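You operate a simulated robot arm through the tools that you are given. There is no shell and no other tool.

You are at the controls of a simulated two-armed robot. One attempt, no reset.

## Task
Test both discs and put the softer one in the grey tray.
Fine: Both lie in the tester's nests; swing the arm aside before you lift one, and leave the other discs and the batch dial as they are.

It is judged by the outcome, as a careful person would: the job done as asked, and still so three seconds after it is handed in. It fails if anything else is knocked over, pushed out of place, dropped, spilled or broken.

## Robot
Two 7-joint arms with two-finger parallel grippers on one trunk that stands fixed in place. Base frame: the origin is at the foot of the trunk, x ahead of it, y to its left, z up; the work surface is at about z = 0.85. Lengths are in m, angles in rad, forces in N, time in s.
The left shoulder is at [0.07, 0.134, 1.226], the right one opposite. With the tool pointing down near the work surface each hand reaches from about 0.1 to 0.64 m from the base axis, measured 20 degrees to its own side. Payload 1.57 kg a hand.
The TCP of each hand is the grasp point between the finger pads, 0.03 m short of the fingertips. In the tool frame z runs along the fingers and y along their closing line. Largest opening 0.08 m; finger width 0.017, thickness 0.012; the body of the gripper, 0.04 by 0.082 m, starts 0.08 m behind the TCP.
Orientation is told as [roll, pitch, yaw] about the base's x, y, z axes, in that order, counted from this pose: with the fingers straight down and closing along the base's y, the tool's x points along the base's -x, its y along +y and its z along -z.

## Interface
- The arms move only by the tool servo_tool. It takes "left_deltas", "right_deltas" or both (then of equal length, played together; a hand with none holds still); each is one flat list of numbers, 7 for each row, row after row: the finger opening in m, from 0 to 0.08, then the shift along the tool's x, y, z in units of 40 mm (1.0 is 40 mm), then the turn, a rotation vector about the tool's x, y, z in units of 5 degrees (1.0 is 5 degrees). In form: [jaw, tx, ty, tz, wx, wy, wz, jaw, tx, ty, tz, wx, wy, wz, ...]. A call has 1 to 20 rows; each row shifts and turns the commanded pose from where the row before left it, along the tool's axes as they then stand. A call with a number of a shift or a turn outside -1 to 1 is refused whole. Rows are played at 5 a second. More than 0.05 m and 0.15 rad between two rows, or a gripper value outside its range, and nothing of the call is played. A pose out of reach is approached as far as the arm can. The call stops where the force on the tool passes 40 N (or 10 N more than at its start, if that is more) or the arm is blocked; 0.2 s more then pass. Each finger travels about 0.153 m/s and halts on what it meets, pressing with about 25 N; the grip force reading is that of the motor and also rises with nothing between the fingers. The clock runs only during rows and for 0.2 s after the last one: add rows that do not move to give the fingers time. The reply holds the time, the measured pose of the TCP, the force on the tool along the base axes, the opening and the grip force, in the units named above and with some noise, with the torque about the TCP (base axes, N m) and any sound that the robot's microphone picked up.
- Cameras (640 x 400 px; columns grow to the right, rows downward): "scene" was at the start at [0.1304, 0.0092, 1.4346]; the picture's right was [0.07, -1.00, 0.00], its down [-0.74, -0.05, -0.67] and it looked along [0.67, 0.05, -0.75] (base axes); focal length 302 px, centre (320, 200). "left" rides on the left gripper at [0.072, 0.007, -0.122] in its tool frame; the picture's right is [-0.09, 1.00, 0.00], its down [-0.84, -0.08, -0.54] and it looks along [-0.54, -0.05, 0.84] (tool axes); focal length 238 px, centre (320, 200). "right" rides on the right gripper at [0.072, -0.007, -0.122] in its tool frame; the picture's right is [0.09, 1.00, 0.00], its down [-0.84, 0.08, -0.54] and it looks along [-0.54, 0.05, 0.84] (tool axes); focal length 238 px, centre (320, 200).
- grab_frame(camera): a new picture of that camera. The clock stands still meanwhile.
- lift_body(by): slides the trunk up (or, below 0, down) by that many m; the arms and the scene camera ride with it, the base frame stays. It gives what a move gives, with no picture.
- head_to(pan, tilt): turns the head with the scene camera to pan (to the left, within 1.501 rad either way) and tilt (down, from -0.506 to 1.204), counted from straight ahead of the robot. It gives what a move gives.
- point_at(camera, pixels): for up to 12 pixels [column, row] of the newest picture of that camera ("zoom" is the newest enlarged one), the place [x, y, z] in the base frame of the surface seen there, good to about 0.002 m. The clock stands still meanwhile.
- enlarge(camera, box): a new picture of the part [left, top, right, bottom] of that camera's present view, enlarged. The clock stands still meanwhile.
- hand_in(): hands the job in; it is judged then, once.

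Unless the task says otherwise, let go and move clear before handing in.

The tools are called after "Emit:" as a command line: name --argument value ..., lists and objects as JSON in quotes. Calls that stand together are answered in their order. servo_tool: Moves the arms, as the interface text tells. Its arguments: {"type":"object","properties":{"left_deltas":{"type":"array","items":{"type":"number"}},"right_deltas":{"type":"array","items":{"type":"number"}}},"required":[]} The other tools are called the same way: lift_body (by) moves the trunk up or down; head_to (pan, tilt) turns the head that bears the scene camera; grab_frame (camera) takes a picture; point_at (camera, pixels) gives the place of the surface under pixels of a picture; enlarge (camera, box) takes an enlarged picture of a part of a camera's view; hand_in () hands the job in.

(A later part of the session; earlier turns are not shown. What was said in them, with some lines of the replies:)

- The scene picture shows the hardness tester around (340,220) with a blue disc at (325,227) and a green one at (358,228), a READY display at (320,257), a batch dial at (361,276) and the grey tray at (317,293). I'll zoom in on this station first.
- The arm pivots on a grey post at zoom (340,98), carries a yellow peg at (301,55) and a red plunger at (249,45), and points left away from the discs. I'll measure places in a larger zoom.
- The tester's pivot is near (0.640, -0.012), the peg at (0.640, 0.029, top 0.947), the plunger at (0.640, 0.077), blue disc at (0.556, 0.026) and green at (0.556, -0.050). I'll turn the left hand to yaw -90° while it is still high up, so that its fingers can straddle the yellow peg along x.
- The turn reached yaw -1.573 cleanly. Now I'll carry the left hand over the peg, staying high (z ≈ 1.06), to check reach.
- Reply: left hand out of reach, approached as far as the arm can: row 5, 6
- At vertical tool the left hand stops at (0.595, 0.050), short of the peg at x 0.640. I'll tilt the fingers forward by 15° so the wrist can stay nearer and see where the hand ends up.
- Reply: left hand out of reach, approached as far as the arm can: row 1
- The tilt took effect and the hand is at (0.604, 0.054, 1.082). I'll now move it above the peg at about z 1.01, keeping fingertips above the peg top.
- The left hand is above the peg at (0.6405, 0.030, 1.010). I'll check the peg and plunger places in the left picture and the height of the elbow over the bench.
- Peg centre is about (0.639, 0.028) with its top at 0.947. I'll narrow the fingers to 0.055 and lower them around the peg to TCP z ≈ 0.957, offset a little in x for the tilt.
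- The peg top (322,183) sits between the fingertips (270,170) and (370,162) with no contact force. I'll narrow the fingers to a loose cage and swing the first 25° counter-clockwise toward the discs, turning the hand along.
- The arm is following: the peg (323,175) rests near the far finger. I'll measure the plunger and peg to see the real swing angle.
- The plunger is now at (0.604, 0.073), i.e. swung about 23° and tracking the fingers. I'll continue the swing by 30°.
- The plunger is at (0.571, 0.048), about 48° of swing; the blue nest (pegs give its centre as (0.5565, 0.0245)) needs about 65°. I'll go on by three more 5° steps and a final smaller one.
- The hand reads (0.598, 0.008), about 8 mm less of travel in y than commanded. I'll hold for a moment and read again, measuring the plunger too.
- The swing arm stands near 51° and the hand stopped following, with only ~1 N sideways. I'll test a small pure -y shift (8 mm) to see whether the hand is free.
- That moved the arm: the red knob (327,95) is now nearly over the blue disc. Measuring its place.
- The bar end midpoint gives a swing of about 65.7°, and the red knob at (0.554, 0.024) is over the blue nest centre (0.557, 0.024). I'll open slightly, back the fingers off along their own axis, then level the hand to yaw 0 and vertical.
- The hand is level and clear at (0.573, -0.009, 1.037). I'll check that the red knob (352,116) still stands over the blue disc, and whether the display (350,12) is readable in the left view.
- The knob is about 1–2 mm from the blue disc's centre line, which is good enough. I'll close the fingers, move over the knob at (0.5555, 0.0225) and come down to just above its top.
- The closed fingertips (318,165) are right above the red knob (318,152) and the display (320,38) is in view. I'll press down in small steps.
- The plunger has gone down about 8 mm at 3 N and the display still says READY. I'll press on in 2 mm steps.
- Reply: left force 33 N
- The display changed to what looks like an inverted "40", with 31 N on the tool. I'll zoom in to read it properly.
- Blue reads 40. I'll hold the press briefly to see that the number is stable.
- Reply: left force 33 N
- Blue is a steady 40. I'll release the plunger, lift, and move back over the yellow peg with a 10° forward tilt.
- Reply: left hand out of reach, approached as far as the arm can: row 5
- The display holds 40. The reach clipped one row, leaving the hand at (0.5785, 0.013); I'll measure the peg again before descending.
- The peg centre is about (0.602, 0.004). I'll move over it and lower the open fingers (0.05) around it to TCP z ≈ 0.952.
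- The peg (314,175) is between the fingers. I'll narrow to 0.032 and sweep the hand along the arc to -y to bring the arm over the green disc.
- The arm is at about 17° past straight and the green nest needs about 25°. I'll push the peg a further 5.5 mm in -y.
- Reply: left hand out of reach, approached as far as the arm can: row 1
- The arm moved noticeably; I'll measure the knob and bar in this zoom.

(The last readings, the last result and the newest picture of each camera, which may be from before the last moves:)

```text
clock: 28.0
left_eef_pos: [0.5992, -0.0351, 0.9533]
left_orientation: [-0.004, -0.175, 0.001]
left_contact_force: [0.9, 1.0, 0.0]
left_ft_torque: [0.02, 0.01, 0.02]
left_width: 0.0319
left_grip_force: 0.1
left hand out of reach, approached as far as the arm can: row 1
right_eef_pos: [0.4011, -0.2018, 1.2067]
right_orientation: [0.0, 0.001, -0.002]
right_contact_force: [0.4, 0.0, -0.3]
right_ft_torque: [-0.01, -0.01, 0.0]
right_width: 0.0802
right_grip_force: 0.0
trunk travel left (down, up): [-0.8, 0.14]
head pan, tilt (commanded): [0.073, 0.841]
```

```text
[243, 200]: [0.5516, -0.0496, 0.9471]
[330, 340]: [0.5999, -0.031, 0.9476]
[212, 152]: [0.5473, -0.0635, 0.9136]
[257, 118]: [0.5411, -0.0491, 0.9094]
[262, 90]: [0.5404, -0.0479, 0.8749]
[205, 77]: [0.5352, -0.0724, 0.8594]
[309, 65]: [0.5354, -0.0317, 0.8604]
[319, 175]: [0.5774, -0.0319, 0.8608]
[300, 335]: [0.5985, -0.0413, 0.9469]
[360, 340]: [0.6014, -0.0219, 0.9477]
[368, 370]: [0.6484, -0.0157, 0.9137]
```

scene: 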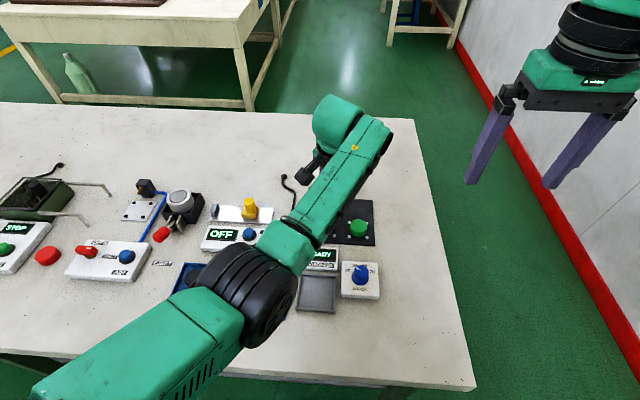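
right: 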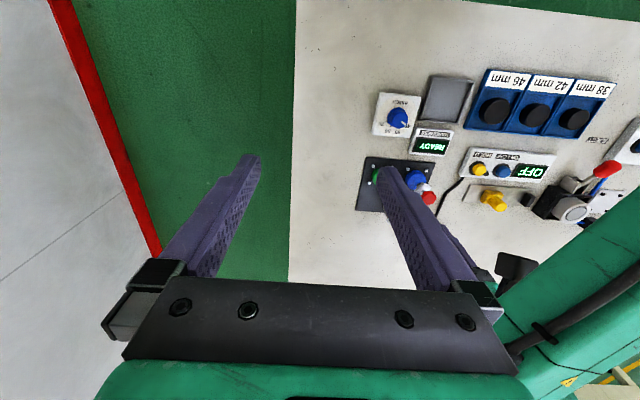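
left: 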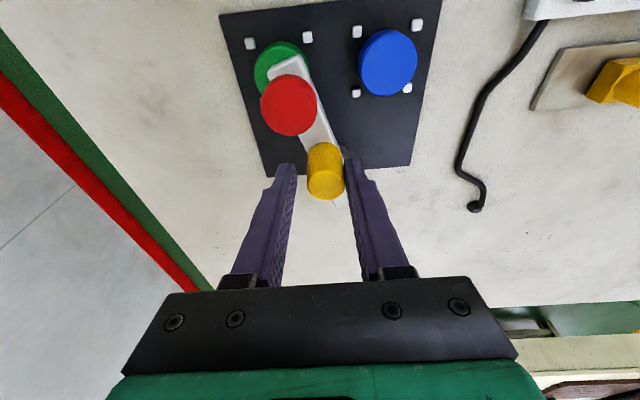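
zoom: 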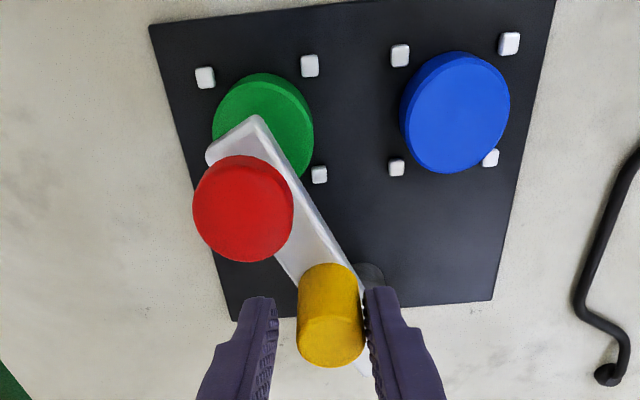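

The arm is at about 24° and the knob near (0.554, -0.051), over the green nest centre (0.556, -0.052). I'll open, back off along the fingers and level the hand.

Emit:
servo_tool --left_deltas '[0.045, 0, 0, 0, 0, 0, 0, 0.045, 0, 0, 0, 0, 0, 0, 0.045, 0, 0, -0.4, 0, 0, 0, 0.045, 0, 0, -0.5, 0, 0, 0, 0.045, 0, 0, -0.6, 0, 0, 0, 0.045, 0, 0, -0.4, 0, 0, 0, 0.045, 0, 0, 0, 0, 1, 0, 0.045, 0, 0, 0, 0, 1, 0, 0.045, 0, 0, 0, 0, 0, 0]'

Emit:
grab_frame --camera "left"

```text
clock: 30.0
left_eef_pos: [0.5837, -0.0382, 1.0257]
left_orientation: [0.003, -0.095, -0.015]
left_contact_force: [-0.2, 0.3, 0.2]
left_ft_torque: [-0.03, 0.03, 0.01]
left_width: 0.0449
left_grip_force: 0.0
left hand out of reach, approached as far as the arm can: row 7, 8
right_eef_pos: [0.4028, -0.201, 1.2076]
right_orientation: [0.0, 0.001, -0.001]
right_contact_force: [0.4, 0.0, -0.6]
right_ft_torque: [0.0, 0.0, 0.01]
right_width: 0.0801
right_grip_force: 0.1
trunk travel left (down, up): [-0.8, 0.14]
head pan, tilt (commanded): [0.073, 0.841]
```

```text
taken
```

left: 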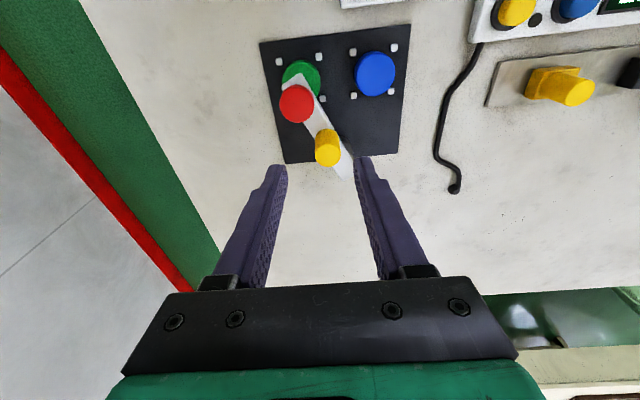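

The hand is clear with 5° of tilt left (reach-limited). I'll pull back toward the knob's x, finish levelling and close the fingers, then verify the knob's place.

Emit:
servo_tool --left_deltas '[0.02, 0.361, -0.16, -0.035, 0, 0, 0, 0.0, 0.361, -0.16, -0.035, 0, 0, 0, 0.0, 0, 0, 0, 0, 0.9, 0.1, 0.0, 0, 0, 0, 0, 0, 0]'

Emit:
grab_frame --camera "left"

```text
clock: 31.0
left_eef_pos: [0.5534, -0.0498, 1.0256]
left_orientation: [0.004, -0.019, -0.022]
left_contact_force: [0.6, 0.4, -0.2]
left_ft_torque: [-0.02, 0.0, 0.0]
left_width: 0.0
left_grip_force: 21.9
right_eef_pos: [0.4015, -0.2007, 1.2067]
right_orientation: [0.001, -0.002, -0.002]
right_contact_force: [-0.1, 0.1, 0.2]
right_ft_torque: [0.0, 0.0, 0.01]
right_width: 0.0801
right_grip_force: 0.1
trunk travel left (down, up): [-0.8, 0.14]
head pan, tilt (commanded): [0.073, 0.841]
```

```text
taken
```

left: 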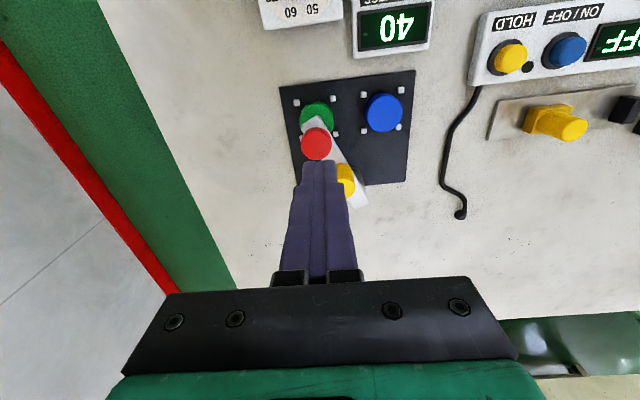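

Emit:
point_at --camera "left" --pixels '[[317, 148], [317, 140], [305, 128], [321, 119], [365, 205], [296, 102], [335, 97], [316, 109], [305, 148], [329, 148]]'

Emit:
enlarge --camera "left" --box '[260, 60, 420, 220]'

```text
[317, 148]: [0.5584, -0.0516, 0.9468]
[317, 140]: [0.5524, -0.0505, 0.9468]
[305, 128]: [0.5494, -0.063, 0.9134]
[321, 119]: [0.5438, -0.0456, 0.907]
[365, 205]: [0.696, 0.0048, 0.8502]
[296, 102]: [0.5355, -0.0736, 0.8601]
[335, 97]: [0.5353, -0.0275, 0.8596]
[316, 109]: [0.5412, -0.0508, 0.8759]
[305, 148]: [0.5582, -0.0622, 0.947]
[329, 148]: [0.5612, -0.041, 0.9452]
```

```text
2.50 times, centred on (340, 140) of left
```

zoom: 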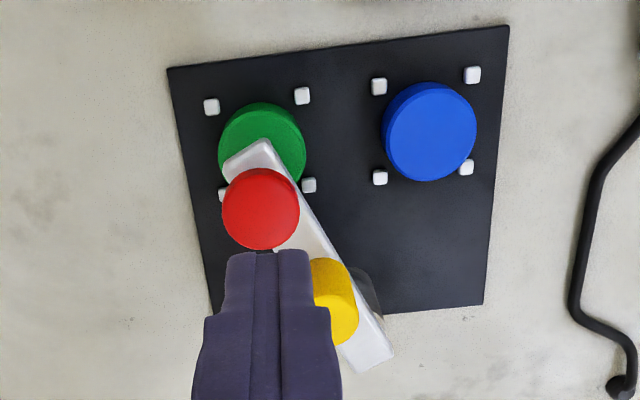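

The knob centre is about (0.5565, -0.0515), directly over the green disc. I'll centre on it and come down to just above.

Emit:
servo_tool --left_deltas '[0.0, -0.06, -0.04, 0.3, 0, 0.2, 0, 0.0, 0, 0, 0.4, 0, 0, 0, 0.0, 0, 0, 0.35, 0, 0, 0, 0.0, 0, 0, 0, 0, 0, 0]'

Emit:
grab_frame --camera "left"

```text
clock: 32.0
left_eef_pos: [0.556, -0.0521, 0.9828]
left_orientation: [0.004, 0.0, -0.021]
left_contact_force: [0.0, -0.1, 1.1]
left_ft_torque: [0.0, 0.03, 0.03]
left_width: 0.0001
left_grip_force: 21.4
right_eef_pos: [0.4019, -0.201, 1.2067]
right_orientation: [0.0, -0.001, -0.002]
right_contact_force: [0.6, -0.5, -0.4]
right_ft_torque: [0.01, 0.06, 0.01]
right_width: 0.0799
right_grip_force: 0.0
trunk travel left (down, up): [-0.8, 0.14]
head pan, tilt (commanded): [0.073, 0.841]
```

```text
taken
```

left: 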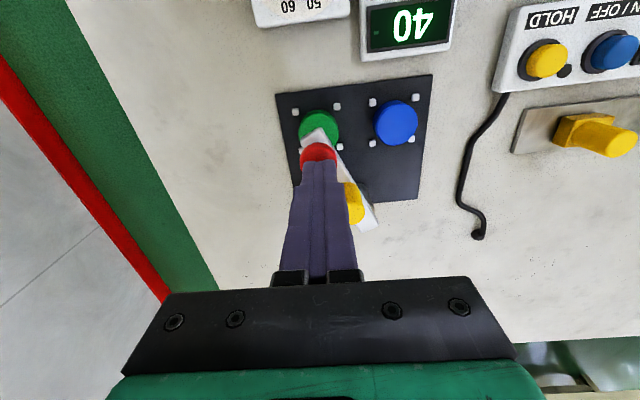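

The fingertips are over the knob (318,152). Pressing in steps as before.

Emit:
servo_tool --left_deltas '[0.0, 0, 0, 0.1, 0, 0, 0, 0.0, 0, 0, 0.1, 0, 0, 0, 0.0, 0, 0, 0.08, 0, 0, 0, 0.0, 0, 0, 0.08, 0, 0, 0, 0.0, 0, 0, 0.05, 0, 0, 0, 0.0, 0, 0, 0.05, 0, 0, 0, 0.0, 0, 0, 0, 0, 0, 0, 0.0, 0, 0, 0, 0, 0, 0]'

Emit:
grab_frame --camera "left"

Emit:
enlarge --camera "right" --box '[390, 110, 480, 170]'

```text
clock: 33.8
left_eef_pos: [0.5549, -0.0521, 0.9674]
left_orientation: [0.003, -0.007, -0.022]
left_contact_force: [11.1, -1.0, 27.2]
left_ft_torque: [-0.01, -0.3, -0.21]
left_width: 0.0001
left_grip_force: 22.1
right_eef_pos: [0.4003, -0.201, 1.2068]
right_orientation: [0.001, -0.002, -0.002]
right_contact_force: [-0.4, -0.2, -0.6]
right_ft_torque: [0.01, -0.02, -0.03]
right_width: 0.08
right_grip_force: 0.1
trunk travel left (down, up): [-0.8, 0.14]
head pan, tilt (commanded): [0.073, 0.841]
```

```text
taken
```

left: 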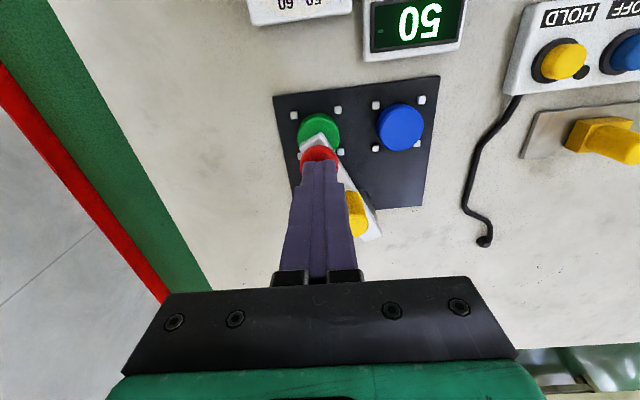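

```text
6.67 times, centred on (435, 140) of right
```

zoom: 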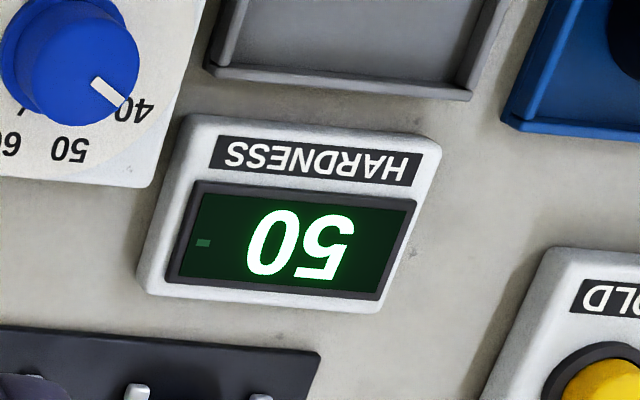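

Green reads 50, blue read 40, so blue is the softer disc. I'll release the plunger, lift, tilt 15° forward and move back over the peg to swing the arm back to where it first stood.

Emit:
servo_tool --left_deltas '[0.0, 0, 0, -0.3, 0, 0, 0, 0.0, 0, 0, -0.5, 0, 0, 0, 0.0, 0, 0, -0.6, 0, 0, 0, 0.0, 0, 0, 0, 0, -1, 0, 0.0, 0, 0, 0, 0, -1, 0, 0.0, 0, 0, 0, 0, -1, 0, 0.05, -0.481, 0.2625, 0.258, 0, 0, 0, 0.05, -0.481, 0.2625, 0.258, 0, 0, 0, 0.05, 0, 0, 0, 0, 0, 0]'

Emit:
grab_frame --camera "left"

```text
clock: 35.8
left_eef_pos: [0.5981, -0.032, 1.0103]
left_orientation: [0.003, -0.262, -0.025]
left_contact_force: [-0.6, 0.2, 1.1]
left_ft_torque: [-0.02, -0.01, 0.04]
left_width: 0.0501
left_grip_force: 0.1
right_eef_pos: [0.4017, -0.2018, 1.2061]
right_orientation: [-0.002, 0.0, 0.001]
right_contact_force: [-0.9, 0.5, 0.3]
right_ft_torque: [0.01, -0.03, -0.01]
right_width: 0.08
right_grip_force: 0.1
trunk travel left (down, up): [-0.8, 0.14]
head pan, tilt (commanded): [0.073, 0.841]
```

```text
taken
```

left: 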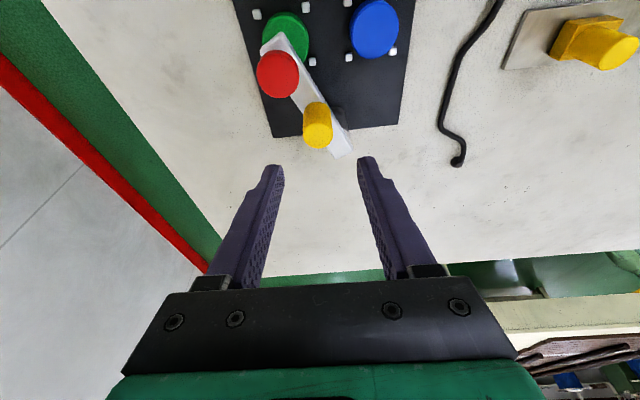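

Emit:
point_at --camera "left" --pixels '[[318, 135], [306, 137], [330, 137], [318, 145], [278, 75], [345, 150]]'

```text
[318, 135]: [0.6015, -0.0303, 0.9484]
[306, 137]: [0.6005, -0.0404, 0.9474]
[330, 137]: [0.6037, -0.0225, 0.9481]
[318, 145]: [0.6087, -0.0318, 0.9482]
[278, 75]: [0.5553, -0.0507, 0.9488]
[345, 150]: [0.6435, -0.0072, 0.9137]
```

The peg centre (0.603, -0.031) is lined up with the hand. Lowering the open fingers around it.

Emit:
servo_tool --left_deltas '[0.05, 0.092, 0.006, 0.344, 0, 0, 0, 0.05, 0.092, 0.006, 0.344, 0, 0, 0, 0.05, 0.092, 0.006, 0.344, 0, 0, 0, 0.05, 0.092, 0, 0.344, 0, 0, 0, 0.05, 0, 0, 0, 0, 0, 0]'

Emit:
grab_frame --camera "left"

```text
clock: 37.0
left_eef_pos: [0.5975, -0.0311, 0.9527]
left_orientation: [0.004, -0.261, -0.022]
left_contact_force: [0.6, -0.5, -0.3]
left_ft_torque: [0.0, -0.01, 0.02]
left_width: 0.0498
left_grip_force: 0.1
right_eef_pos: [0.4012, -0.2003, 1.2067]
right_orientation: [0.0, 0.002, -0.003]
right_contact_force: [-0.7, -1.0, 0.5]
right_ft_torque: [-0.02, 0.01, -0.01]
right_width: 0.0798
right_grip_force: 0.1
trunk travel left (down, up): [-0.8, 0.14]
head pan, tilt (commanded): [0.073, 0.841]
```

```text
taken
```

left: 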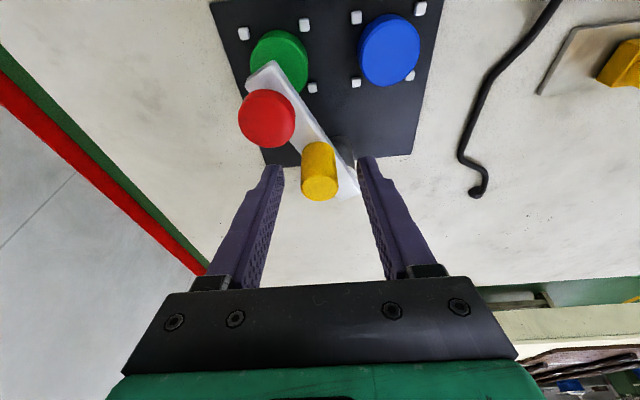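

The peg (319,170) sits between the fingers. I'll narrow to 0.034 and swing the arm back clockwise, first about 55°.

Emit:
servo_tool --left_deltas '[0.034, 0, 0, 0, 0, 0, 0, 0.034, 0, 0, 0, 0, 0, 0, 0.034, 0.0326, 0.0816, -0.0087, 0, 0, 0, 0.034, 0.0257, 0.0842, -0.0069, 0, 0, 0, 0.034, 0.0185, 0.0862, -0.0049, 0, 0, 0, 0.034, 0.0111, 0.0875, -0.003, 0, 0, 0, 0.034, 0.0037, 0.0882, -0.001, 0, 0, 0, 0.034, -0.0037, 0.0882, 0.001, 0, 0, 1, 0.034, -0.0035, 0.0882, 0.003, 0, 0, 1, 0.034, -0.0032, 0.0881, 0.0049, 0, 0, 1, 0.034, -0.003, 0.088, 0.0069, 0, 0, 1, 0.034, -0.0028, 0.0878, 0.0087, 0, 0, 1, 0.034, -0.0026, 0.0876, 0.0106, 0, 0, 1, 0.034, 0, 0, 0, 0, 0, 0]'

Emit:
grab_frame --camera "left"

```text
clock: 40.0
left_eef_pos: [0.6017, 0.0046, 0.9529]
left_orientation: [0.136, -0.223, -0.562]
left_contact_force: [-0.8, -0.7, 0.0]
left_ft_torque: [-0.03, 0.03, -0.01]
left_width: 0.0356
left_grip_force: 0.7
right_eef_pos: [0.4009, -0.2017, 1.2069]
right_orientation: [0.001, -0.001, -0.002]
right_contact_force: [0.0, 0.5, 0.0]
right_ft_torque: [0.02, -0.02, 0.03]
right_width: 0.0799
right_grip_force: 0.1
trunk travel left (down, up): [-0.8, 0.14]
head pan, tilt (commanded): [0.073, 0.841]
```

```text
taken
```

left: 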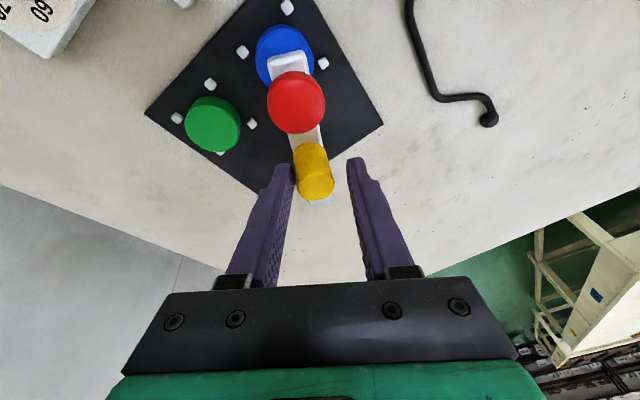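

The arm is now back over the blue disc and tracking with the left finger. I'll continue swinging it outward.

Emit:
servo_tool --left_deltas '[0.034, -0.0025, 0.0874, 0.0123, 0, 0, 1, 0.034, -0.0024, 0.0872, 0.0139, 0, 0, 1, 0.034, -0.0023, 0.0869, 0.0154, 0, 0, 1, 0.034, -0.0023, 0.0867, 0.0169, 0, 0, 1, 0.034, -0.0023, 0.0864, 0.0181, 0, 0, 1, 0.034, -0.0024, 0.0861, 0.0193, 0, 0, 1, 0.034, -0.0025, 0.0859, 0.0203, 0, 0, 1, 0.034, 0, 0, 0, 0, 0, 0]'

Emit:
grab_frame --camera "left"

```text
clock: 41.8
left_eef_pos: [0.6201, 0.0209, 0.9543]
left_orientation: [0.24, -0.106, -1.172]
left_contact_force: [-0.2, 1.2, -0.4]
left_ft_torque: [-0.02, 0.01, -0.01]
left_width: 0.0343
left_grip_force: 0.2
right_eef_pos: [0.4023, -0.202, 1.2061]
right_orientation: [-0.001, 0.003, -0.002]
right_contact_force: [1.1, 1.1, 0.8]
right_ft_torque: [0.01, -0.02, 0.0]
right_width: 0.0799
right_grip_force: 0.1
trunk travel left (down, up): [-0.8, 0.14]
head pan, tilt (commanded): [0.073, 0.841]
```

```text
taken
```

left: 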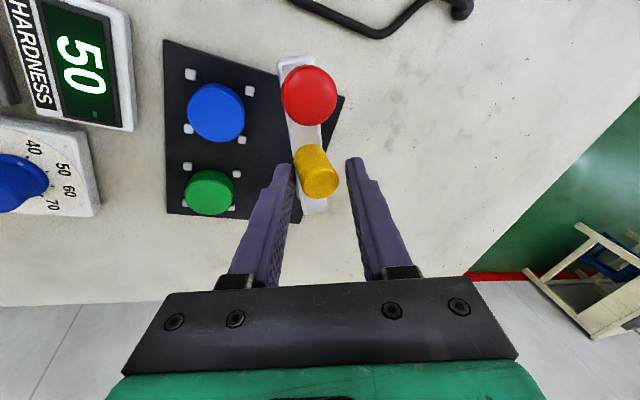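

Swing is at about 30° with the display holding 50. I'll continue to the arm's first rest position.

Emit:
servo_tool --left_deltas '[0.034, -0.0027, 0.0857, 0.0211, 0, 0, 1, 0.034, -0.0029, 0.0855, 0.0218, 0, 0, 1, 0.034, -0.0031, 0.0854, 0.0223, 0, 0, 1, 0.034, -0.0033, 0.0853, 0.0227, 0, 0, 1, 0.034, -0.0036, 0.0852, 0.0228, 0, 0, 1, 0.034, 0, 0, 0, 0, 0, 0]'

Emit:
grab_frame --camera "left"

```text
clock: 43.2
left_eef_pos: [0.6361, 0.0245, 0.9538]
left_orientation: [0.262, 0.004, -1.593]
left_contact_force: [-3.0, -0.7, -0.3]
left_ft_torque: [-0.07, 0.08, 0.01]
left_width: 0.0365
left_grip_force: 1.8
right_eef_pos: [0.4009, -0.1997, 1.2073]
right_orientation: [-0.001, 0.0, -0.002]
right_contact_force: [0.0, -0.5, -0.5]
right_ft_torque: [0.02, -0.03, 0.0]
right_width: 0.0799
right_grip_force: 0.0
trunk travel left (down, up): [-0.8, 0.14]
head pan, tilt (commanded): [0.073, 0.841]
```

```text
taken
```

left: 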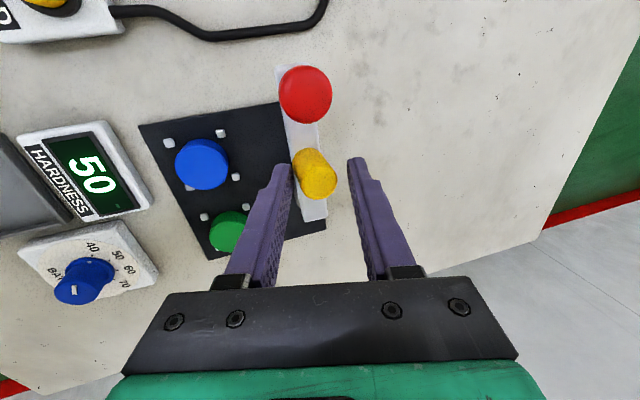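

There is now about 3 N against the motion, perhaps the arm's end stop. I'll measure the arm's direction.

Emit:
point_at --camera "left" --pixels '[[305, 93], [318, 185], [280, 72], [300, 68], [303, 222], [325, 217], [203, 163]]'

```text
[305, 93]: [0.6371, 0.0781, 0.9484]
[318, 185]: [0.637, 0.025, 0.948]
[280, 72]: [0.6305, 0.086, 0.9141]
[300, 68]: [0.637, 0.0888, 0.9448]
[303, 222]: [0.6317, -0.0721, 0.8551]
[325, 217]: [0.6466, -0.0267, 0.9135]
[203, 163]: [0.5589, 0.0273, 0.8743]
```

The arm is back at its first rest place (knob at (0.637, 0.078)). I'll open, withdraw upward, pull back in x and level the hand.

Emit:
servo_tool --left_deltas '[0.05, 0, 0, 0, 0, 0, 0, 0.05, 0, 0, 0, 0, 0, 0, 0.05, 0, 0, -0.5, 0, 0, 0, 0.05, 0, 0, -0.7, 0, 0, 0, 0.05, 0, 0, -0.7, 0, 0, 0, 0.05, 0, 0, -0.6, 0, 0, 0, 0.07, 0, -0.604, -0.162, 0, 0, 0, 0.07, 0, -0.604, -0.162, 0, 0, 0, 0.07, 0, 0, 0, 1, 0, 0, 0.07, 0, 0, 0, 1, 0, 0, 0.07, 0, 0, 0, 1, 0, 0, 0.07, 0, 0, 0, 0, 0, 0]'

Emit:
grab_frame --camera "left"

```text
clock: 45.8
left_eef_pos: [0.5602, 0.0251, 1.0514]
left_orientation: [-0.002, 0.003, -1.591]
left_contact_force: [0.0, -0.5, -0.1]
left_ft_torque: [0.02, -0.02, -0.01]
left_width: 0.0703
left_grip_force: 0.0
right_eef_pos: [0.4022, -0.2015, 1.2069]
right_orientation: [0.0, 0.001, -0.002]
right_contact_force: [0.1, -1.1, 0.0]
right_ft_torque: [0.02, 0.01, 0.01]
right_width: 0.0802
right_grip_force: 0.1
trunk travel left (down, up): [-0.8, 0.14]
head pan, tilt (commanded): [0.073, 0.841]
```

```text
taken
```

left: 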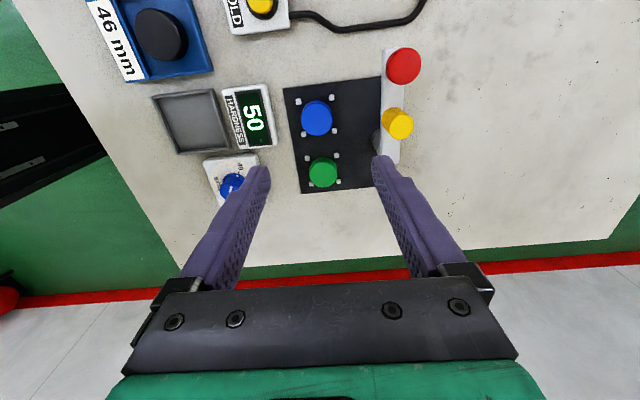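

The hand is level above the blue disc and the arm stands aside. I'll turn the hand to yaw 0 so the fingers close along y, clear of the arm.

Emit:
servo_tool --left_deltas '[0.07, 0, 0, 0, 0, 0, -1, 0.07, 0, 0, 0, 0, 0, -1, 0.07, 0, 0, 0, 0, 0, -1, 0.07, 0, 0, 0, 0, 0, -1, 0.07, 0, 0, 0, 0, 0, -1, 0.07, 0, 0, 0, 0, 0, -1, 0.07, 0, 0, 0, 0, 0, -1, 0.07, 0, 0, 0, 0, 0, -1, 0.07, 0, 0, 0, 0, 0, -1, 0.07, 0, 0, 0, 0, 0, -1, 0.07, 0, 0, 0, 0, 0, -1, 0.07, 0, 0, 0, 0, 0, -1, 0.07, 0, 0, 0, 0, 0, -1, 0.07, 0, 0, 0, 0, 0, -1, 0.07, 0, 0, 0, 0, 0, -1, 0.07, 0, 0, 0, 0, 0, -1, 0.07, 0, 0, 0, 0, 0, -1, 0.07, 0, 0, 0, 0, 0, -1, 0.07, 0, 0, 0, 0, 0, -0.23, 0.07, 0, 0, 0, 0, 0, 0]'

Emit:
grab_frame --camera "left"

```text
clock: 50.0
left_eef_pos: [0.5619, 0.0263, 1.0515]
left_orientation: [0.004, 0.0, -0.001]
left_contact_force: [0.5, -0.1, -0.7]
left_ft_torque: [0.02, 0.01, -0.02]
left_width: 0.07
left_grip_force: 0.0
right_eef_pos: [0.401, -0.2008, 1.2059]
right_orientation: [0.0, 0.0, -0.001]
right_contact_force: [0.6, 0.6, -0.3]
right_ft_torque: [0.01, -0.02, -0.01]
right_width: 0.0797
right_grip_force: 0.0
trunk travel left (down, up): [-0.8, 0.14]
head pan, tilt (commanded): [0.073, 0.841]
```

```text
taken
```

left: 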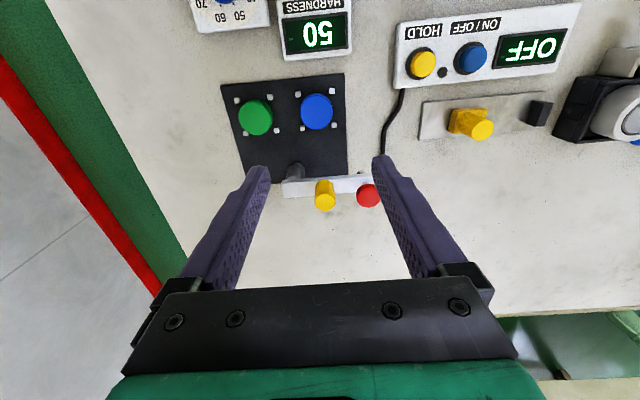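

Emit:
enlarge --camera "left" --box '[210, 60, 390, 220]'

```text
2.50 times, centred on (300, 140) of left
```

zoom: 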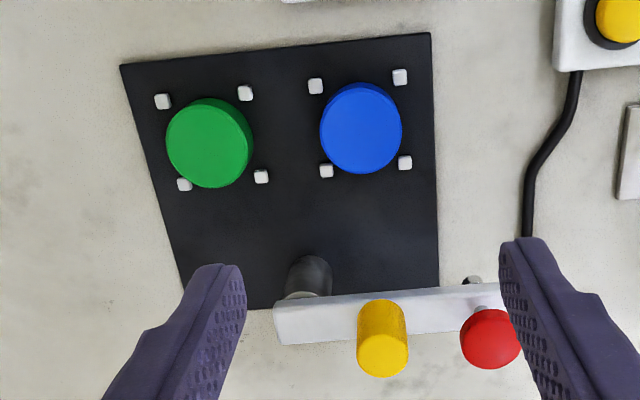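

Emit:
point_at --camera "zoom" --pixels '[[360, 132], [324, 130], [400, 130], [361, 92], [361, 170], [316, 86], [400, 77], [326, 171], [405, 163], [245, 93], [262, 177]]'

```text
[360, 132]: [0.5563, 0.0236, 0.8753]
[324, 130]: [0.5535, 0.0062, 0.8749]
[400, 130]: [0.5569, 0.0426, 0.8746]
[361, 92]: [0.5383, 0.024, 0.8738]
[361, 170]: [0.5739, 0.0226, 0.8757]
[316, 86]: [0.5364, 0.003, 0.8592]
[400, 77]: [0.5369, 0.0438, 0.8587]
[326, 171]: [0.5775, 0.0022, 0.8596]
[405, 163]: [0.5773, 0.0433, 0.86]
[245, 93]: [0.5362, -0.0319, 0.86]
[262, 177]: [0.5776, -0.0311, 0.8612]
```

The blue disc's centre is (0.557, 0.0235) with its top at 0.875 and nest pegs only to 0.86. I'll centre over it and go down part way with the jaw at 0.06.

Emit:
servo_tool --left_deltas '[0.06, 0.1225, -0.07, 0, 0, 0, 0, 0.06, 0, 0, 0.6, 0, 0, 0, 0.06, 0, 0, 0.6, 0, 0, 0, 0.06, 0, 0, 0.6, 0, 0, 0, 0.06, 0, 0, 0.6, 0, 0, 0, 0.06, 0, 0, 0.5, 0, 0, 0, 0.06, 0, 0, 0, 0, 0, 0]'

Emit:
grab_frame --camera "left"

```text
clock: 51.6
left_eef_pos: [0.557, 0.0243, 0.9341]
left_orientation: [0.004, 0.0, -0.003]
left_contact_force: [0.4, -0.2, -0.1]
left_ft_torque: [0.03, -0.04, 0.02]
left_width: 0.06
left_grip_force: 0.1
right_eef_pos: [0.4026, -0.2025, 1.2066]
right_orientation: [0.0, 0.001, -0.002]
right_contact_force: [0.6, 0.0, -0.4]
right_ft_torque: [-0.01, 0.0, 0.0]
right_width: 0.0798
right_grip_force: 0.0
trunk travel left (down, up): [-0.8, 0.14]
head pan, tilt (commanded): [0.073, 0.841]
```

```text
taken
```

left: 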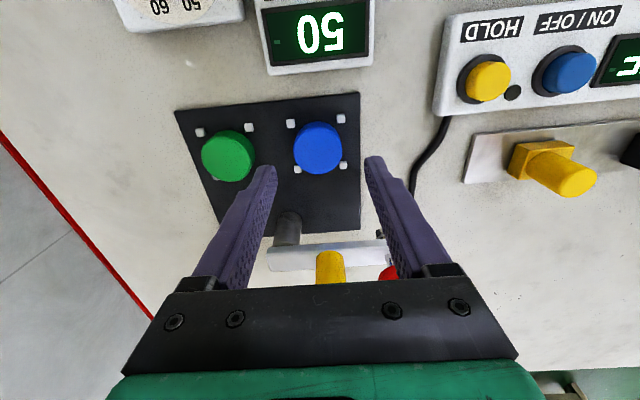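

The disc (318,148) is centred between the fingertips (265,170) and (375,163). Lowering to grip height and closing.

Emit:
servo_tool --left_deltas '[0.06, 0, -0.01, 0.5, 0, 0, 0, 0.06, 0, 0, 0.5, 0, 0, 0, 0.06, 0, 0, 0, 0, 0, 0]'

Emit:
grab_frame --camera "left"

```text
clock: 52.4
left_eef_pos: [0.5572, 0.0232, 0.8927]
left_orientation: [0.004, 0.0, -0.003]
left_contact_force: [-0.3, 0.9, -0.8]
left_ft_torque: [0.0, 0.04, -0.01]
left_width: 0.0601
left_grip_force: 0.1
right_eef_pos: [0.4023, -0.2009, 1.2071]
right_orientation: [0.0, 0.001, -0.001]
right_contact_force: [0.3, 0.3, 0.5]
right_ft_torque: [0.03, 0.02, 0.07]
right_width: 0.0798
right_grip_force: 0.1
trunk travel left (down, up): [-0.8, 0.14]
head pan, tilt (commanded): [0.073, 0.841]
```

```text
taken
```

left: 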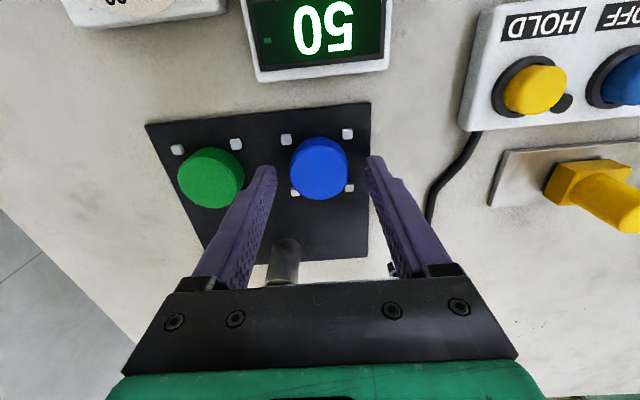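

Fingers straddle the disc with no contact. Closing the grip.

Emit:
servo_tool --left_deltas '[0.03, 0, 0, 0, 0, 0, 0, 0.03, 0, 0, 0, 0, 0, 0, 0.03, 0, 0, 0, 0, 0, 0]'

Emit:
grab_frame --camera "left"

```text
clock: 53.2
left_eef_pos: [0.5576, 0.0241, 0.8943]
left_orientation: [0.004, 0.001, -0.003]
left_contact_force: [-0.4, 0.4, -0.5]
left_ft_torque: [-0.02, 0.01, 0.02]
left_width: 0.0382
left_grip_force: 25.3
right_eef_pos: [0.4019, -0.2013, 1.2074]
right_orientation: [-0.001, 0.0, -0.001]
right_contact_force: [-0.3, -1.1, -0.3]
right_ft_torque: [0.02, -0.01, 0.01]
right_width: 0.0802
right_grip_force: 0.0
trunk travel left (down, up): [-0.8, 0.14]
head pan, tilt (commanded): [0.073, 0.841]
```

```text
taken
```

left: 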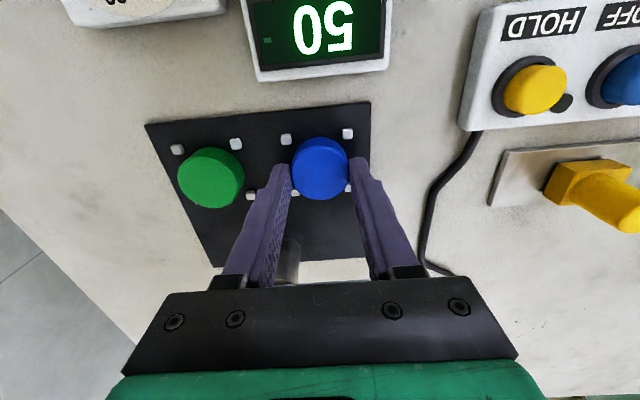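

Gripped at 0.0382 m with 25 N. Lifting straight up.

Emit:
servo_tool --left_deltas '[0.03, 0, 0, -0.25, 0, 0, 0, 0.03, 0, 0, -0.5, 0, 0, 0, 0.03, 0, 0, -0.75, 0, 0, 0, 0.03, 0, 0, -0.75, 0, 0, 0, 0.03, 0, 0, -0.5, 0, 0, 0, 0.03, 0, 0, 0, 0, 0, 0]'

Emit:
grab_frame --camera "left"

Emit:
grab_frame --camera "scene"

```text
clock: 54.6
left_eef_pos: [0.556, 0.0249, 1.0039]
left_orientation: [0.003, 0.001, -0.001]
left_contact_force: [-0.7, -0.3, 0.0]
left_ft_torque: [0.02, -0.02, -0.04]
left_width: 0.0385
left_grip_force: 25.2
right_eef_pos: [0.4018, -0.2021, 1.2072]
right_orientation: [0.001, 0.0, -0.002]
right_contact_force: [0.8, -0.4, -0.3]
right_ft_torque: [-0.02, 0.03, 0.05]
right_width: 0.0798
right_grip_force: 0.0
trunk travel left (down, up): [-0.8, 0.14]
head pan, tilt (commanded): [0.073, 0.841]
```

```text
taken
```

left: 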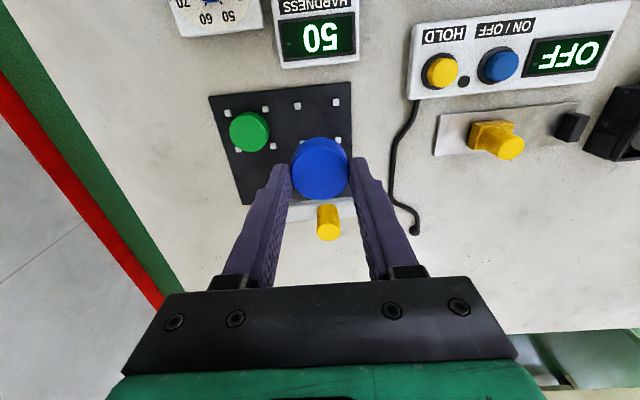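

```text
taken
```

scene: 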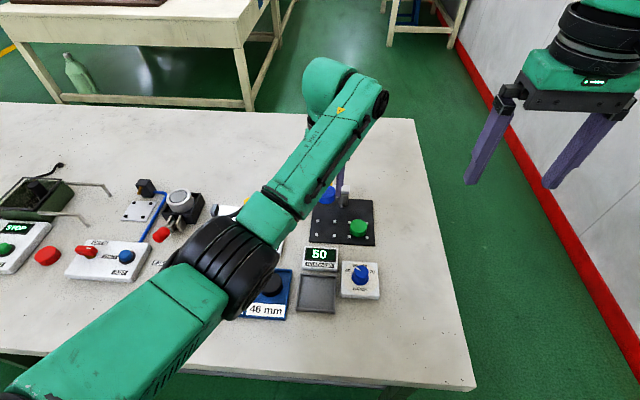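

The blue disc is held (320,168). I'll measure the tray exactly in a zoom before moving there.

Emit:
enlarge --camera "scene" --box '[285, 262, 350, 322]'

```text
6.67 times, centred on (318, 292) of scene
```

zoom: 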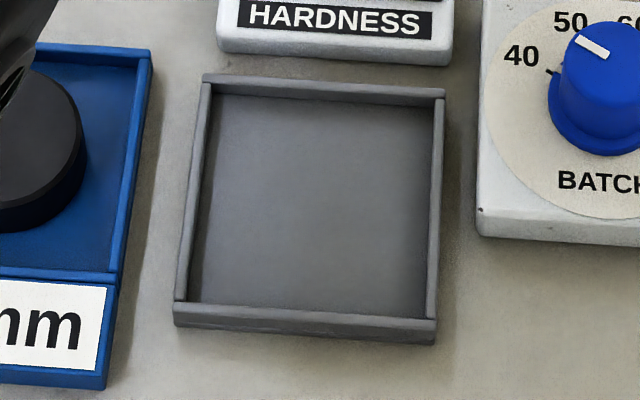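

Emit:
point_at --camera "zoom" --pixels '[[315, 200], [203, 80], [442, 92], [178, 305], [434, 322], [210, 110], [430, 115], [195, 295], [422, 305], [180, 190], [440, 200], [318, 82]]'

```text
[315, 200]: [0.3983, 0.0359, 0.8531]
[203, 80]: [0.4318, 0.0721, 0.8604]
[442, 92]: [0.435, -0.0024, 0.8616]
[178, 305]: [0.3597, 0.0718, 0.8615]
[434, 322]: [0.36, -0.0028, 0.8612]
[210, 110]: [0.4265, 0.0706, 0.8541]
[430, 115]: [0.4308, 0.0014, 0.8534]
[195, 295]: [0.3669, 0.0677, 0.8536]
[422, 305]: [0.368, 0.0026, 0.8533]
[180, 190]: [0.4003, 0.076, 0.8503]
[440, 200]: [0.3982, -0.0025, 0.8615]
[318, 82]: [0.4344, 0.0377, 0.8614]
```

The tray's centre is (0.398, 0.0345), floor at 0.853 and rim at 0.861. I'll carry the disc over it at the current height.

Emit:
servo_tool --left_deltas '[0.03, 0.5, 0.03, 0, 0, 0, 0, 0.03, 0.8, 0.05, 0, 0, 0, 0, 0.03, 0.8, 0.05, 0, 0, 0, 0, 0.03, 0.8, 0.05, 0, 0, 0, 0, 0.03, 0.65, 0.04, 0, 0, 0, 0, 0.03, 0.4, 0.02, 0, 0, 0, 0, 0.03, 0, 0, 0, 0, 0, 0]'

Emit:
grab_frame --camera "left"

Emit:
grab_frame --camera "scene"

```text
clock: 56.2
left_eef_pos: [0.3991, 0.0344, 1.0041]
left_orientation: [0.004, 0.002, 0.0]
left_contact_force: [-0.5, -0.1, -0.1]
left_ft_torque: [0.03, 0.03, -0.01]
left_width: 0.0381
left_grip_force: 24.8
right_eef_pos: [0.4018, -0.2017, 1.2072]
right_orientation: [0.0, 0.001, -0.001]
right_contact_force: [0.4, -0.3, -0.2]
right_ft_torque: [0.01, 0.02, 0.01]
right_width: 0.0799
right_grip_force: 0.1
trunk travel left (down, up): [-0.8, 0.14]
head pan, tilt (commanded): [0.073, 0.841]
```

```text
taken
```

left: 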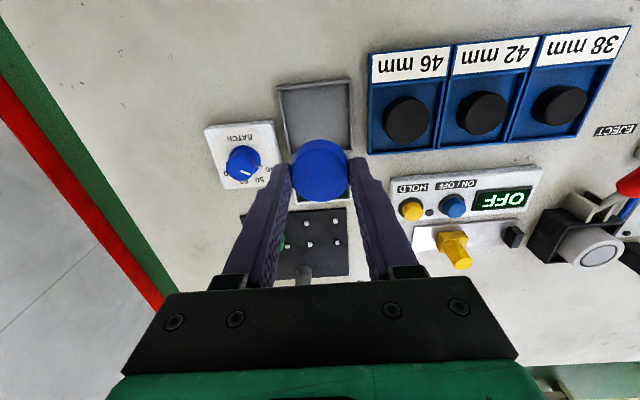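

```text
taken
```

scene: 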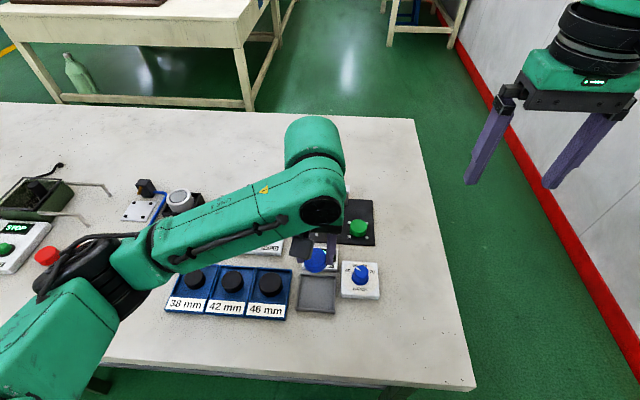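

The disc hangs above the tray, which shows at (277–352, 82–150) in the left view. I'll confirm the tray place from this camera, then lower.

Emit:
point_at --camera "left" --pixels '[[278, 90], [349, 82], [288, 148], [352, 140], [315, 115], [320, 168], [284, 95], [345, 87]]'

Emit:
servo_tool --left_deltas '[0.03, 0.02, 0, 0.5, 0, 0, 0, 0.03, 0, 0, 0.7, 0, 0, 0, 0.03, 0, 0, 0.6, 0, 0, 0, 0.03, 0, 0, 0.4, 0, 0, 0, 0.03, 0, 0, 0, 0, 0, 0]'

Emit:
grab_frame --camera "left"

Emit:
enlarge --camera "scene" --box '[260, 222, 400, 322]'

```text
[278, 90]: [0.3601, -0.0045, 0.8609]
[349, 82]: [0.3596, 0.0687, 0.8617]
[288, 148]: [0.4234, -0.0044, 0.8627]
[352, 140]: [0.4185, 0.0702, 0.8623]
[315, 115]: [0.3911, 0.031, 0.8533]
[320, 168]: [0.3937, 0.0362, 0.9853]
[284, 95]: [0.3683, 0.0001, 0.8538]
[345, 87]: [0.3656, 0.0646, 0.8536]
```

```text
clock: 57.4
left_eef_pos: [0.397, 0.0332, 0.9166]
left_orientation: [0.003, 0.001, -0.002]
left_contact_force: [-0.7, 0.8, -0.6]
left_ft_torque: [0.03, 0.02, 0.01]
left_width: 0.038
left_grip_force: 25.2
right_eef_pos: [0.4017, -0.2018, 1.2059]
right_orientation: [0.0, 0.001, -0.003]
right_contact_force: [0.9, -0.1, -0.2]
right_ft_torque: [-0.03, -0.03, 0.01]
right_width: 0.08
right_grip_force: 0.2
trunk travel left (down, up): [-0.8, 0.14]
head pan, tilt (commanded): [0.073, 0.841]
```

```text
taken
```

left: 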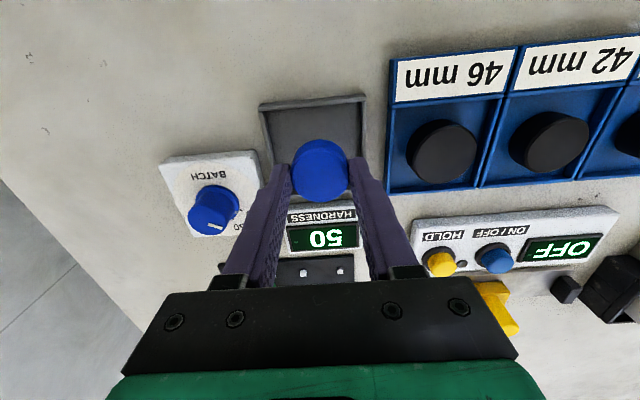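

```text
4.00 times, centred on (330, 272) of scene
```

zoom: 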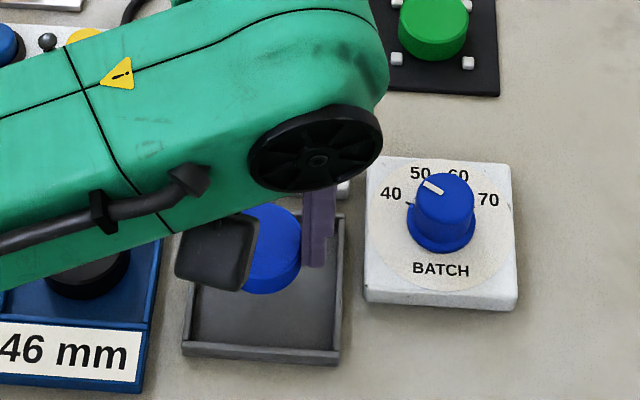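

The disc is centred over the tray with the hand at (0.397, 0.033). Lowering the last 2 cm gently.

Emit:
servo_tool --left_deltas '[0.03, 0, 0, 0.2, 0, 0, 0, 0.03, 0, 0, 0.2, 0, 0, 0, 0.03, 0, 0, 0.08, 0, 0, 0, 0.03, 0, 0, 0.05, 0, 0, 0, 0.03, 0, 0, 0, 0, 0, 0]'

Emit:
grab_frame --camera "left"

```text
clock: 58.6
left_eef_pos: [0.3977, 0.0337, 0.8947]
left_orientation: [0.004, 0.001, -0.002]
left_contact_force: [-0.2, -0.4, -0.1]
left_ft_torque: [0.0, -0.03, 0.03]
left_width: 0.0384
left_grip_force: 25.6
right_eef_pos: [0.4015, -0.2015, 1.2066]
right_orientation: [0.0, 0.0, -0.001]
right_contact_force: [0.1, -0.3, 0.5]
right_ft_torque: [-0.01, -0.02, -0.01]
right_width: 0.0802
right_grip_force: 0.1
trunk travel left (down, up): [-0.8, 0.14]
head pan, tilt (commanded): [0.073, 0.841]
```

```text
taken
```

left: 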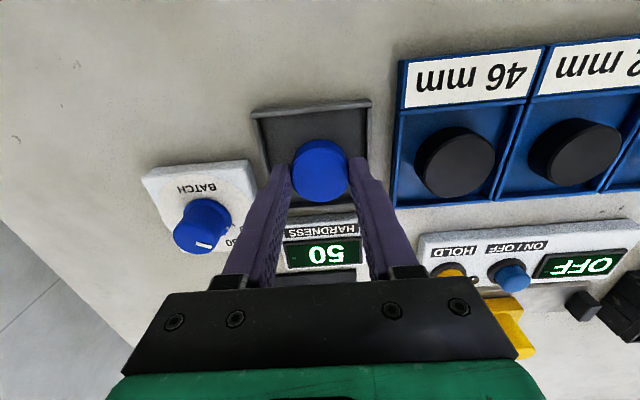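

No contact yet at z 0.8947. I'll go down in 1 mm steps and watch for the floor.

Emit:
servo_tool --left_deltas '[0.03, 0, 0, 0.025, 0, 0, 0, 0.03, 0, 0, 0.025, 0, 0, 0, 0.03, 0, 0, 0, 0, 0, 0]'

```text
clock: 59.4
left_eef_pos: [0.3986, 0.0334, 0.8918]
left_orientation: [0.003, -0.001, -0.002]
left_contact_force: [-0.1, 0.1, 0.0]
left_ft_torque: [0.02, -0.02, -0.03]
left_width: 0.0384
left_grip_force: 24.4
right_eef_pos: [0.4015, -0.2019, 1.2066]
right_orientation: [-0.001, 0.0, -0.001]
right_contact_force: [0.1, 0.1, -0.3]
right_ft_torque: [0.01, -0.03, -0.02]
right_width: 0.08
right_grip_force: 0.0
trunk travel left (down, up): [-0.8, 0.14]
head pan, tilt (commanded): [0.073, 0.841]
```

Emit:
grab_frame --camera "left"

Emit:
point_at --camera "left" --pixels '[[320, 165], [315, 150], [300, 125], [290, 190], [352, 185]]'

```text
taken
```

left: 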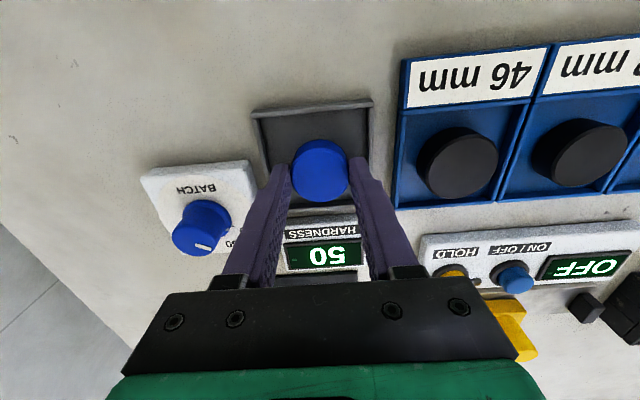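

```text
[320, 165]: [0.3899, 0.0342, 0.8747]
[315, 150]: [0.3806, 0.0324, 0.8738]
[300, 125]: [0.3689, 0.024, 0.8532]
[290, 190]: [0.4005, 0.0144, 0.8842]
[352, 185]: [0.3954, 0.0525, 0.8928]
```

The disc top reads 0.8745, so its bottom is within a millimetre of the tray floor (0.853). One more tiny step, then open to 0.046 and hold.

Emit:
servo_tool --left_deltas '[0.03, 0, 0, 0.02, 0, 0, 0, 0.03, 0, 0, 0, 0, 0, 0, 0.04, 0, 0, 0, 0, 0, 0, 0.046, 0, 0, 0, 0, 0, 0, 0.046, 0, 0, 0, 0, 0, 0]'

Emit:
grab_frame --camera "left"

```text
clock: 60.6
left_eef_pos: [0.397, 0.0319, 0.8934]
left_orientation: [0.002, 0.0, -0.001]
left_contact_force: [0.8, 0.6, 1.4]
left_ft_torque: [0.05, -0.02, 0.01]
left_width: 0.0463
left_grip_force: 0.0
right_eef_pos: [0.4017, -0.2008, 1.2074]
right_orientation: [0.001, -0.001, -0.001]
right_contact_force: [-0.1, -0.3, -0.5]
right_ft_torque: [-0.02, -0.06, 0.0]
right_width: 0.0801
right_grip_force: 0.0
trunk travel left (down, up): [-0.8, 0.14]
head pan, tilt (commanded): [0.073, 0.841]
```

```text
taken
```

left: 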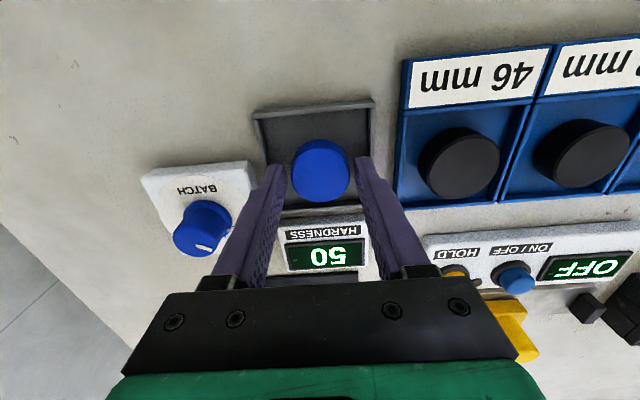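

The disc is released in the tray. Lifting straight up now.

Emit:
servo_tool --left_deltas '[0.046, 0, 0, -0.25, 0, 0, 0, 0.046, 0, 0, -0.5, 0, 0, 0, 0.046, 0, 0, -0.8, 0, 0, 0, 0.046, 0, 0, -0.9, 0, 0, 0, 0.046, 0, 0, -0.9, 0, 0, 0, 0.046, 0, 0, -0.9, 0, 0, 0, 0.046, 0, 0, 0, 0, 0, 0]'

Emit:
grab_frame --camera "left"

```text
clock: 62.2
left_eef_pos: [0.3968, 0.0348, 1.0639]
left_orientation: [0.003, 0.002, -0.002]
left_contact_force: [0.1, -0.1, -0.9]
left_ft_torque: [0.0, 0.0, -0.03]
left_width: 0.0457
left_grip_force: 0.1
right_eef_pos: [0.4033, -0.2026, 1.2063]
right_orientation: [0.0, 0.001, -0.001]
right_contact_force: [-0.2, 0.8, -0.4]
right_ft_torque: [-0.01, -0.01, 0.04]
right_width: 0.0799
right_grip_force: 0.2
trunk travel left (down, up): [-0.8, 0.14]
head pan, tilt (commanded): [0.073, 0.841]
```

```text
taken
```

left: 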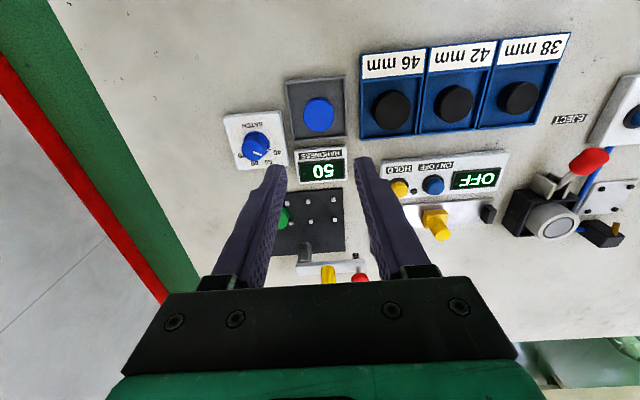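

The blue disc lies flat in the grey tray (319,113) and the arm is at rest aside. I'll move the left hand clear toward its starting place and check the whole scene.

Emit:
servo_tool --left_deltas '[0.046, 0, 0, -0.8, 0, 0, 0, 0.046, 0, 0, -0.8, 0, 0, 0, 0.08, -0.425, 0.72, -0.1, 0, 0, 0, 0.08, -0.425, 0.72, -0.1, 0, 0, 0, 0.08, -0.425, 0.72, -0.1, 0, 0, 0, 0.08, -0.425, 0.72, -0.1, 0, 0, 0, 0.08, -0.425, 0.72, -0.1, 0, 0, 0, 0.08, -0.425, 0.72, -0.1, 0, 0, 0, 0.08, 0, 0, 0, 0, 0, 0]'

Emit:
grab_frame --camera "scene"

Emit:
enlarge --camera "scene" --box '[270, 160, 400, 320]'

```text
clock: 64.2
left_eef_pos: [0.4994, 0.2049, 1.1525]
left_orientation: [0.003, 0.0, -0.001]
left_contact_force: [-0.7, -0.3, -0.7]
left_ft_torque: [-0.02, 0.03, -0.01]
left_width: 0.0802
left_grip_force: 0.0
right_eef_pos: [0.4019, -0.2014, 1.2069]
right_orientation: [0.0, 0.002, -0.001]
right_contact_force: [1.0, -0.5, 0.8]
right_ft_torque: [0.02, -0.01, 0.01]
right_width: 0.08
right_grip_force: 0.1
trunk travel left (down, up): [-0.8, 0.14]
head pan, tilt (commanded): [0.073, 0.841]
```

```text
taken
```

scene: 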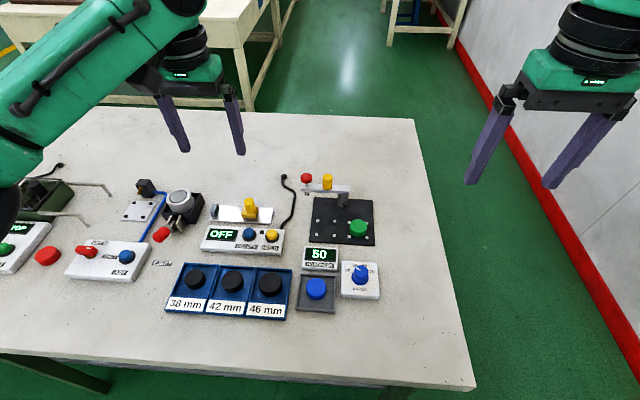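

```text
2.50 times, centred on (335, 240) of scene
```

zoom: 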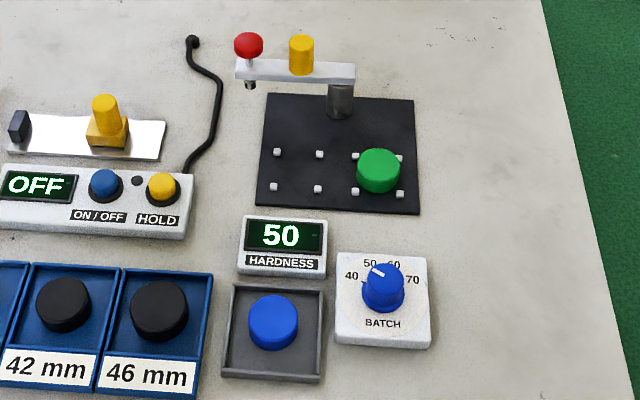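

The final zoom shows the blue disc, which read 40, lying flat in the grey tray at (273,322). The green disc, which read 50, is still in its nest at (378,170). The dial looks unchanged and the arm is back at rest. Both hands are clear, so I'm handing in.

Emit:
hand_in

```text
The job is handed in.
```

I tested both discs: blue read 40 and green read 50, so blue is the softer one, and it now lies flat in the grey tray.

Before lifting it, I swung the tester's arm back to its starting position. In the final picture, green is still in its nest, and the other discs and the batch dial look as they did at the start. Both hands were clear when I handed the job in. I have not been told how it was judged.
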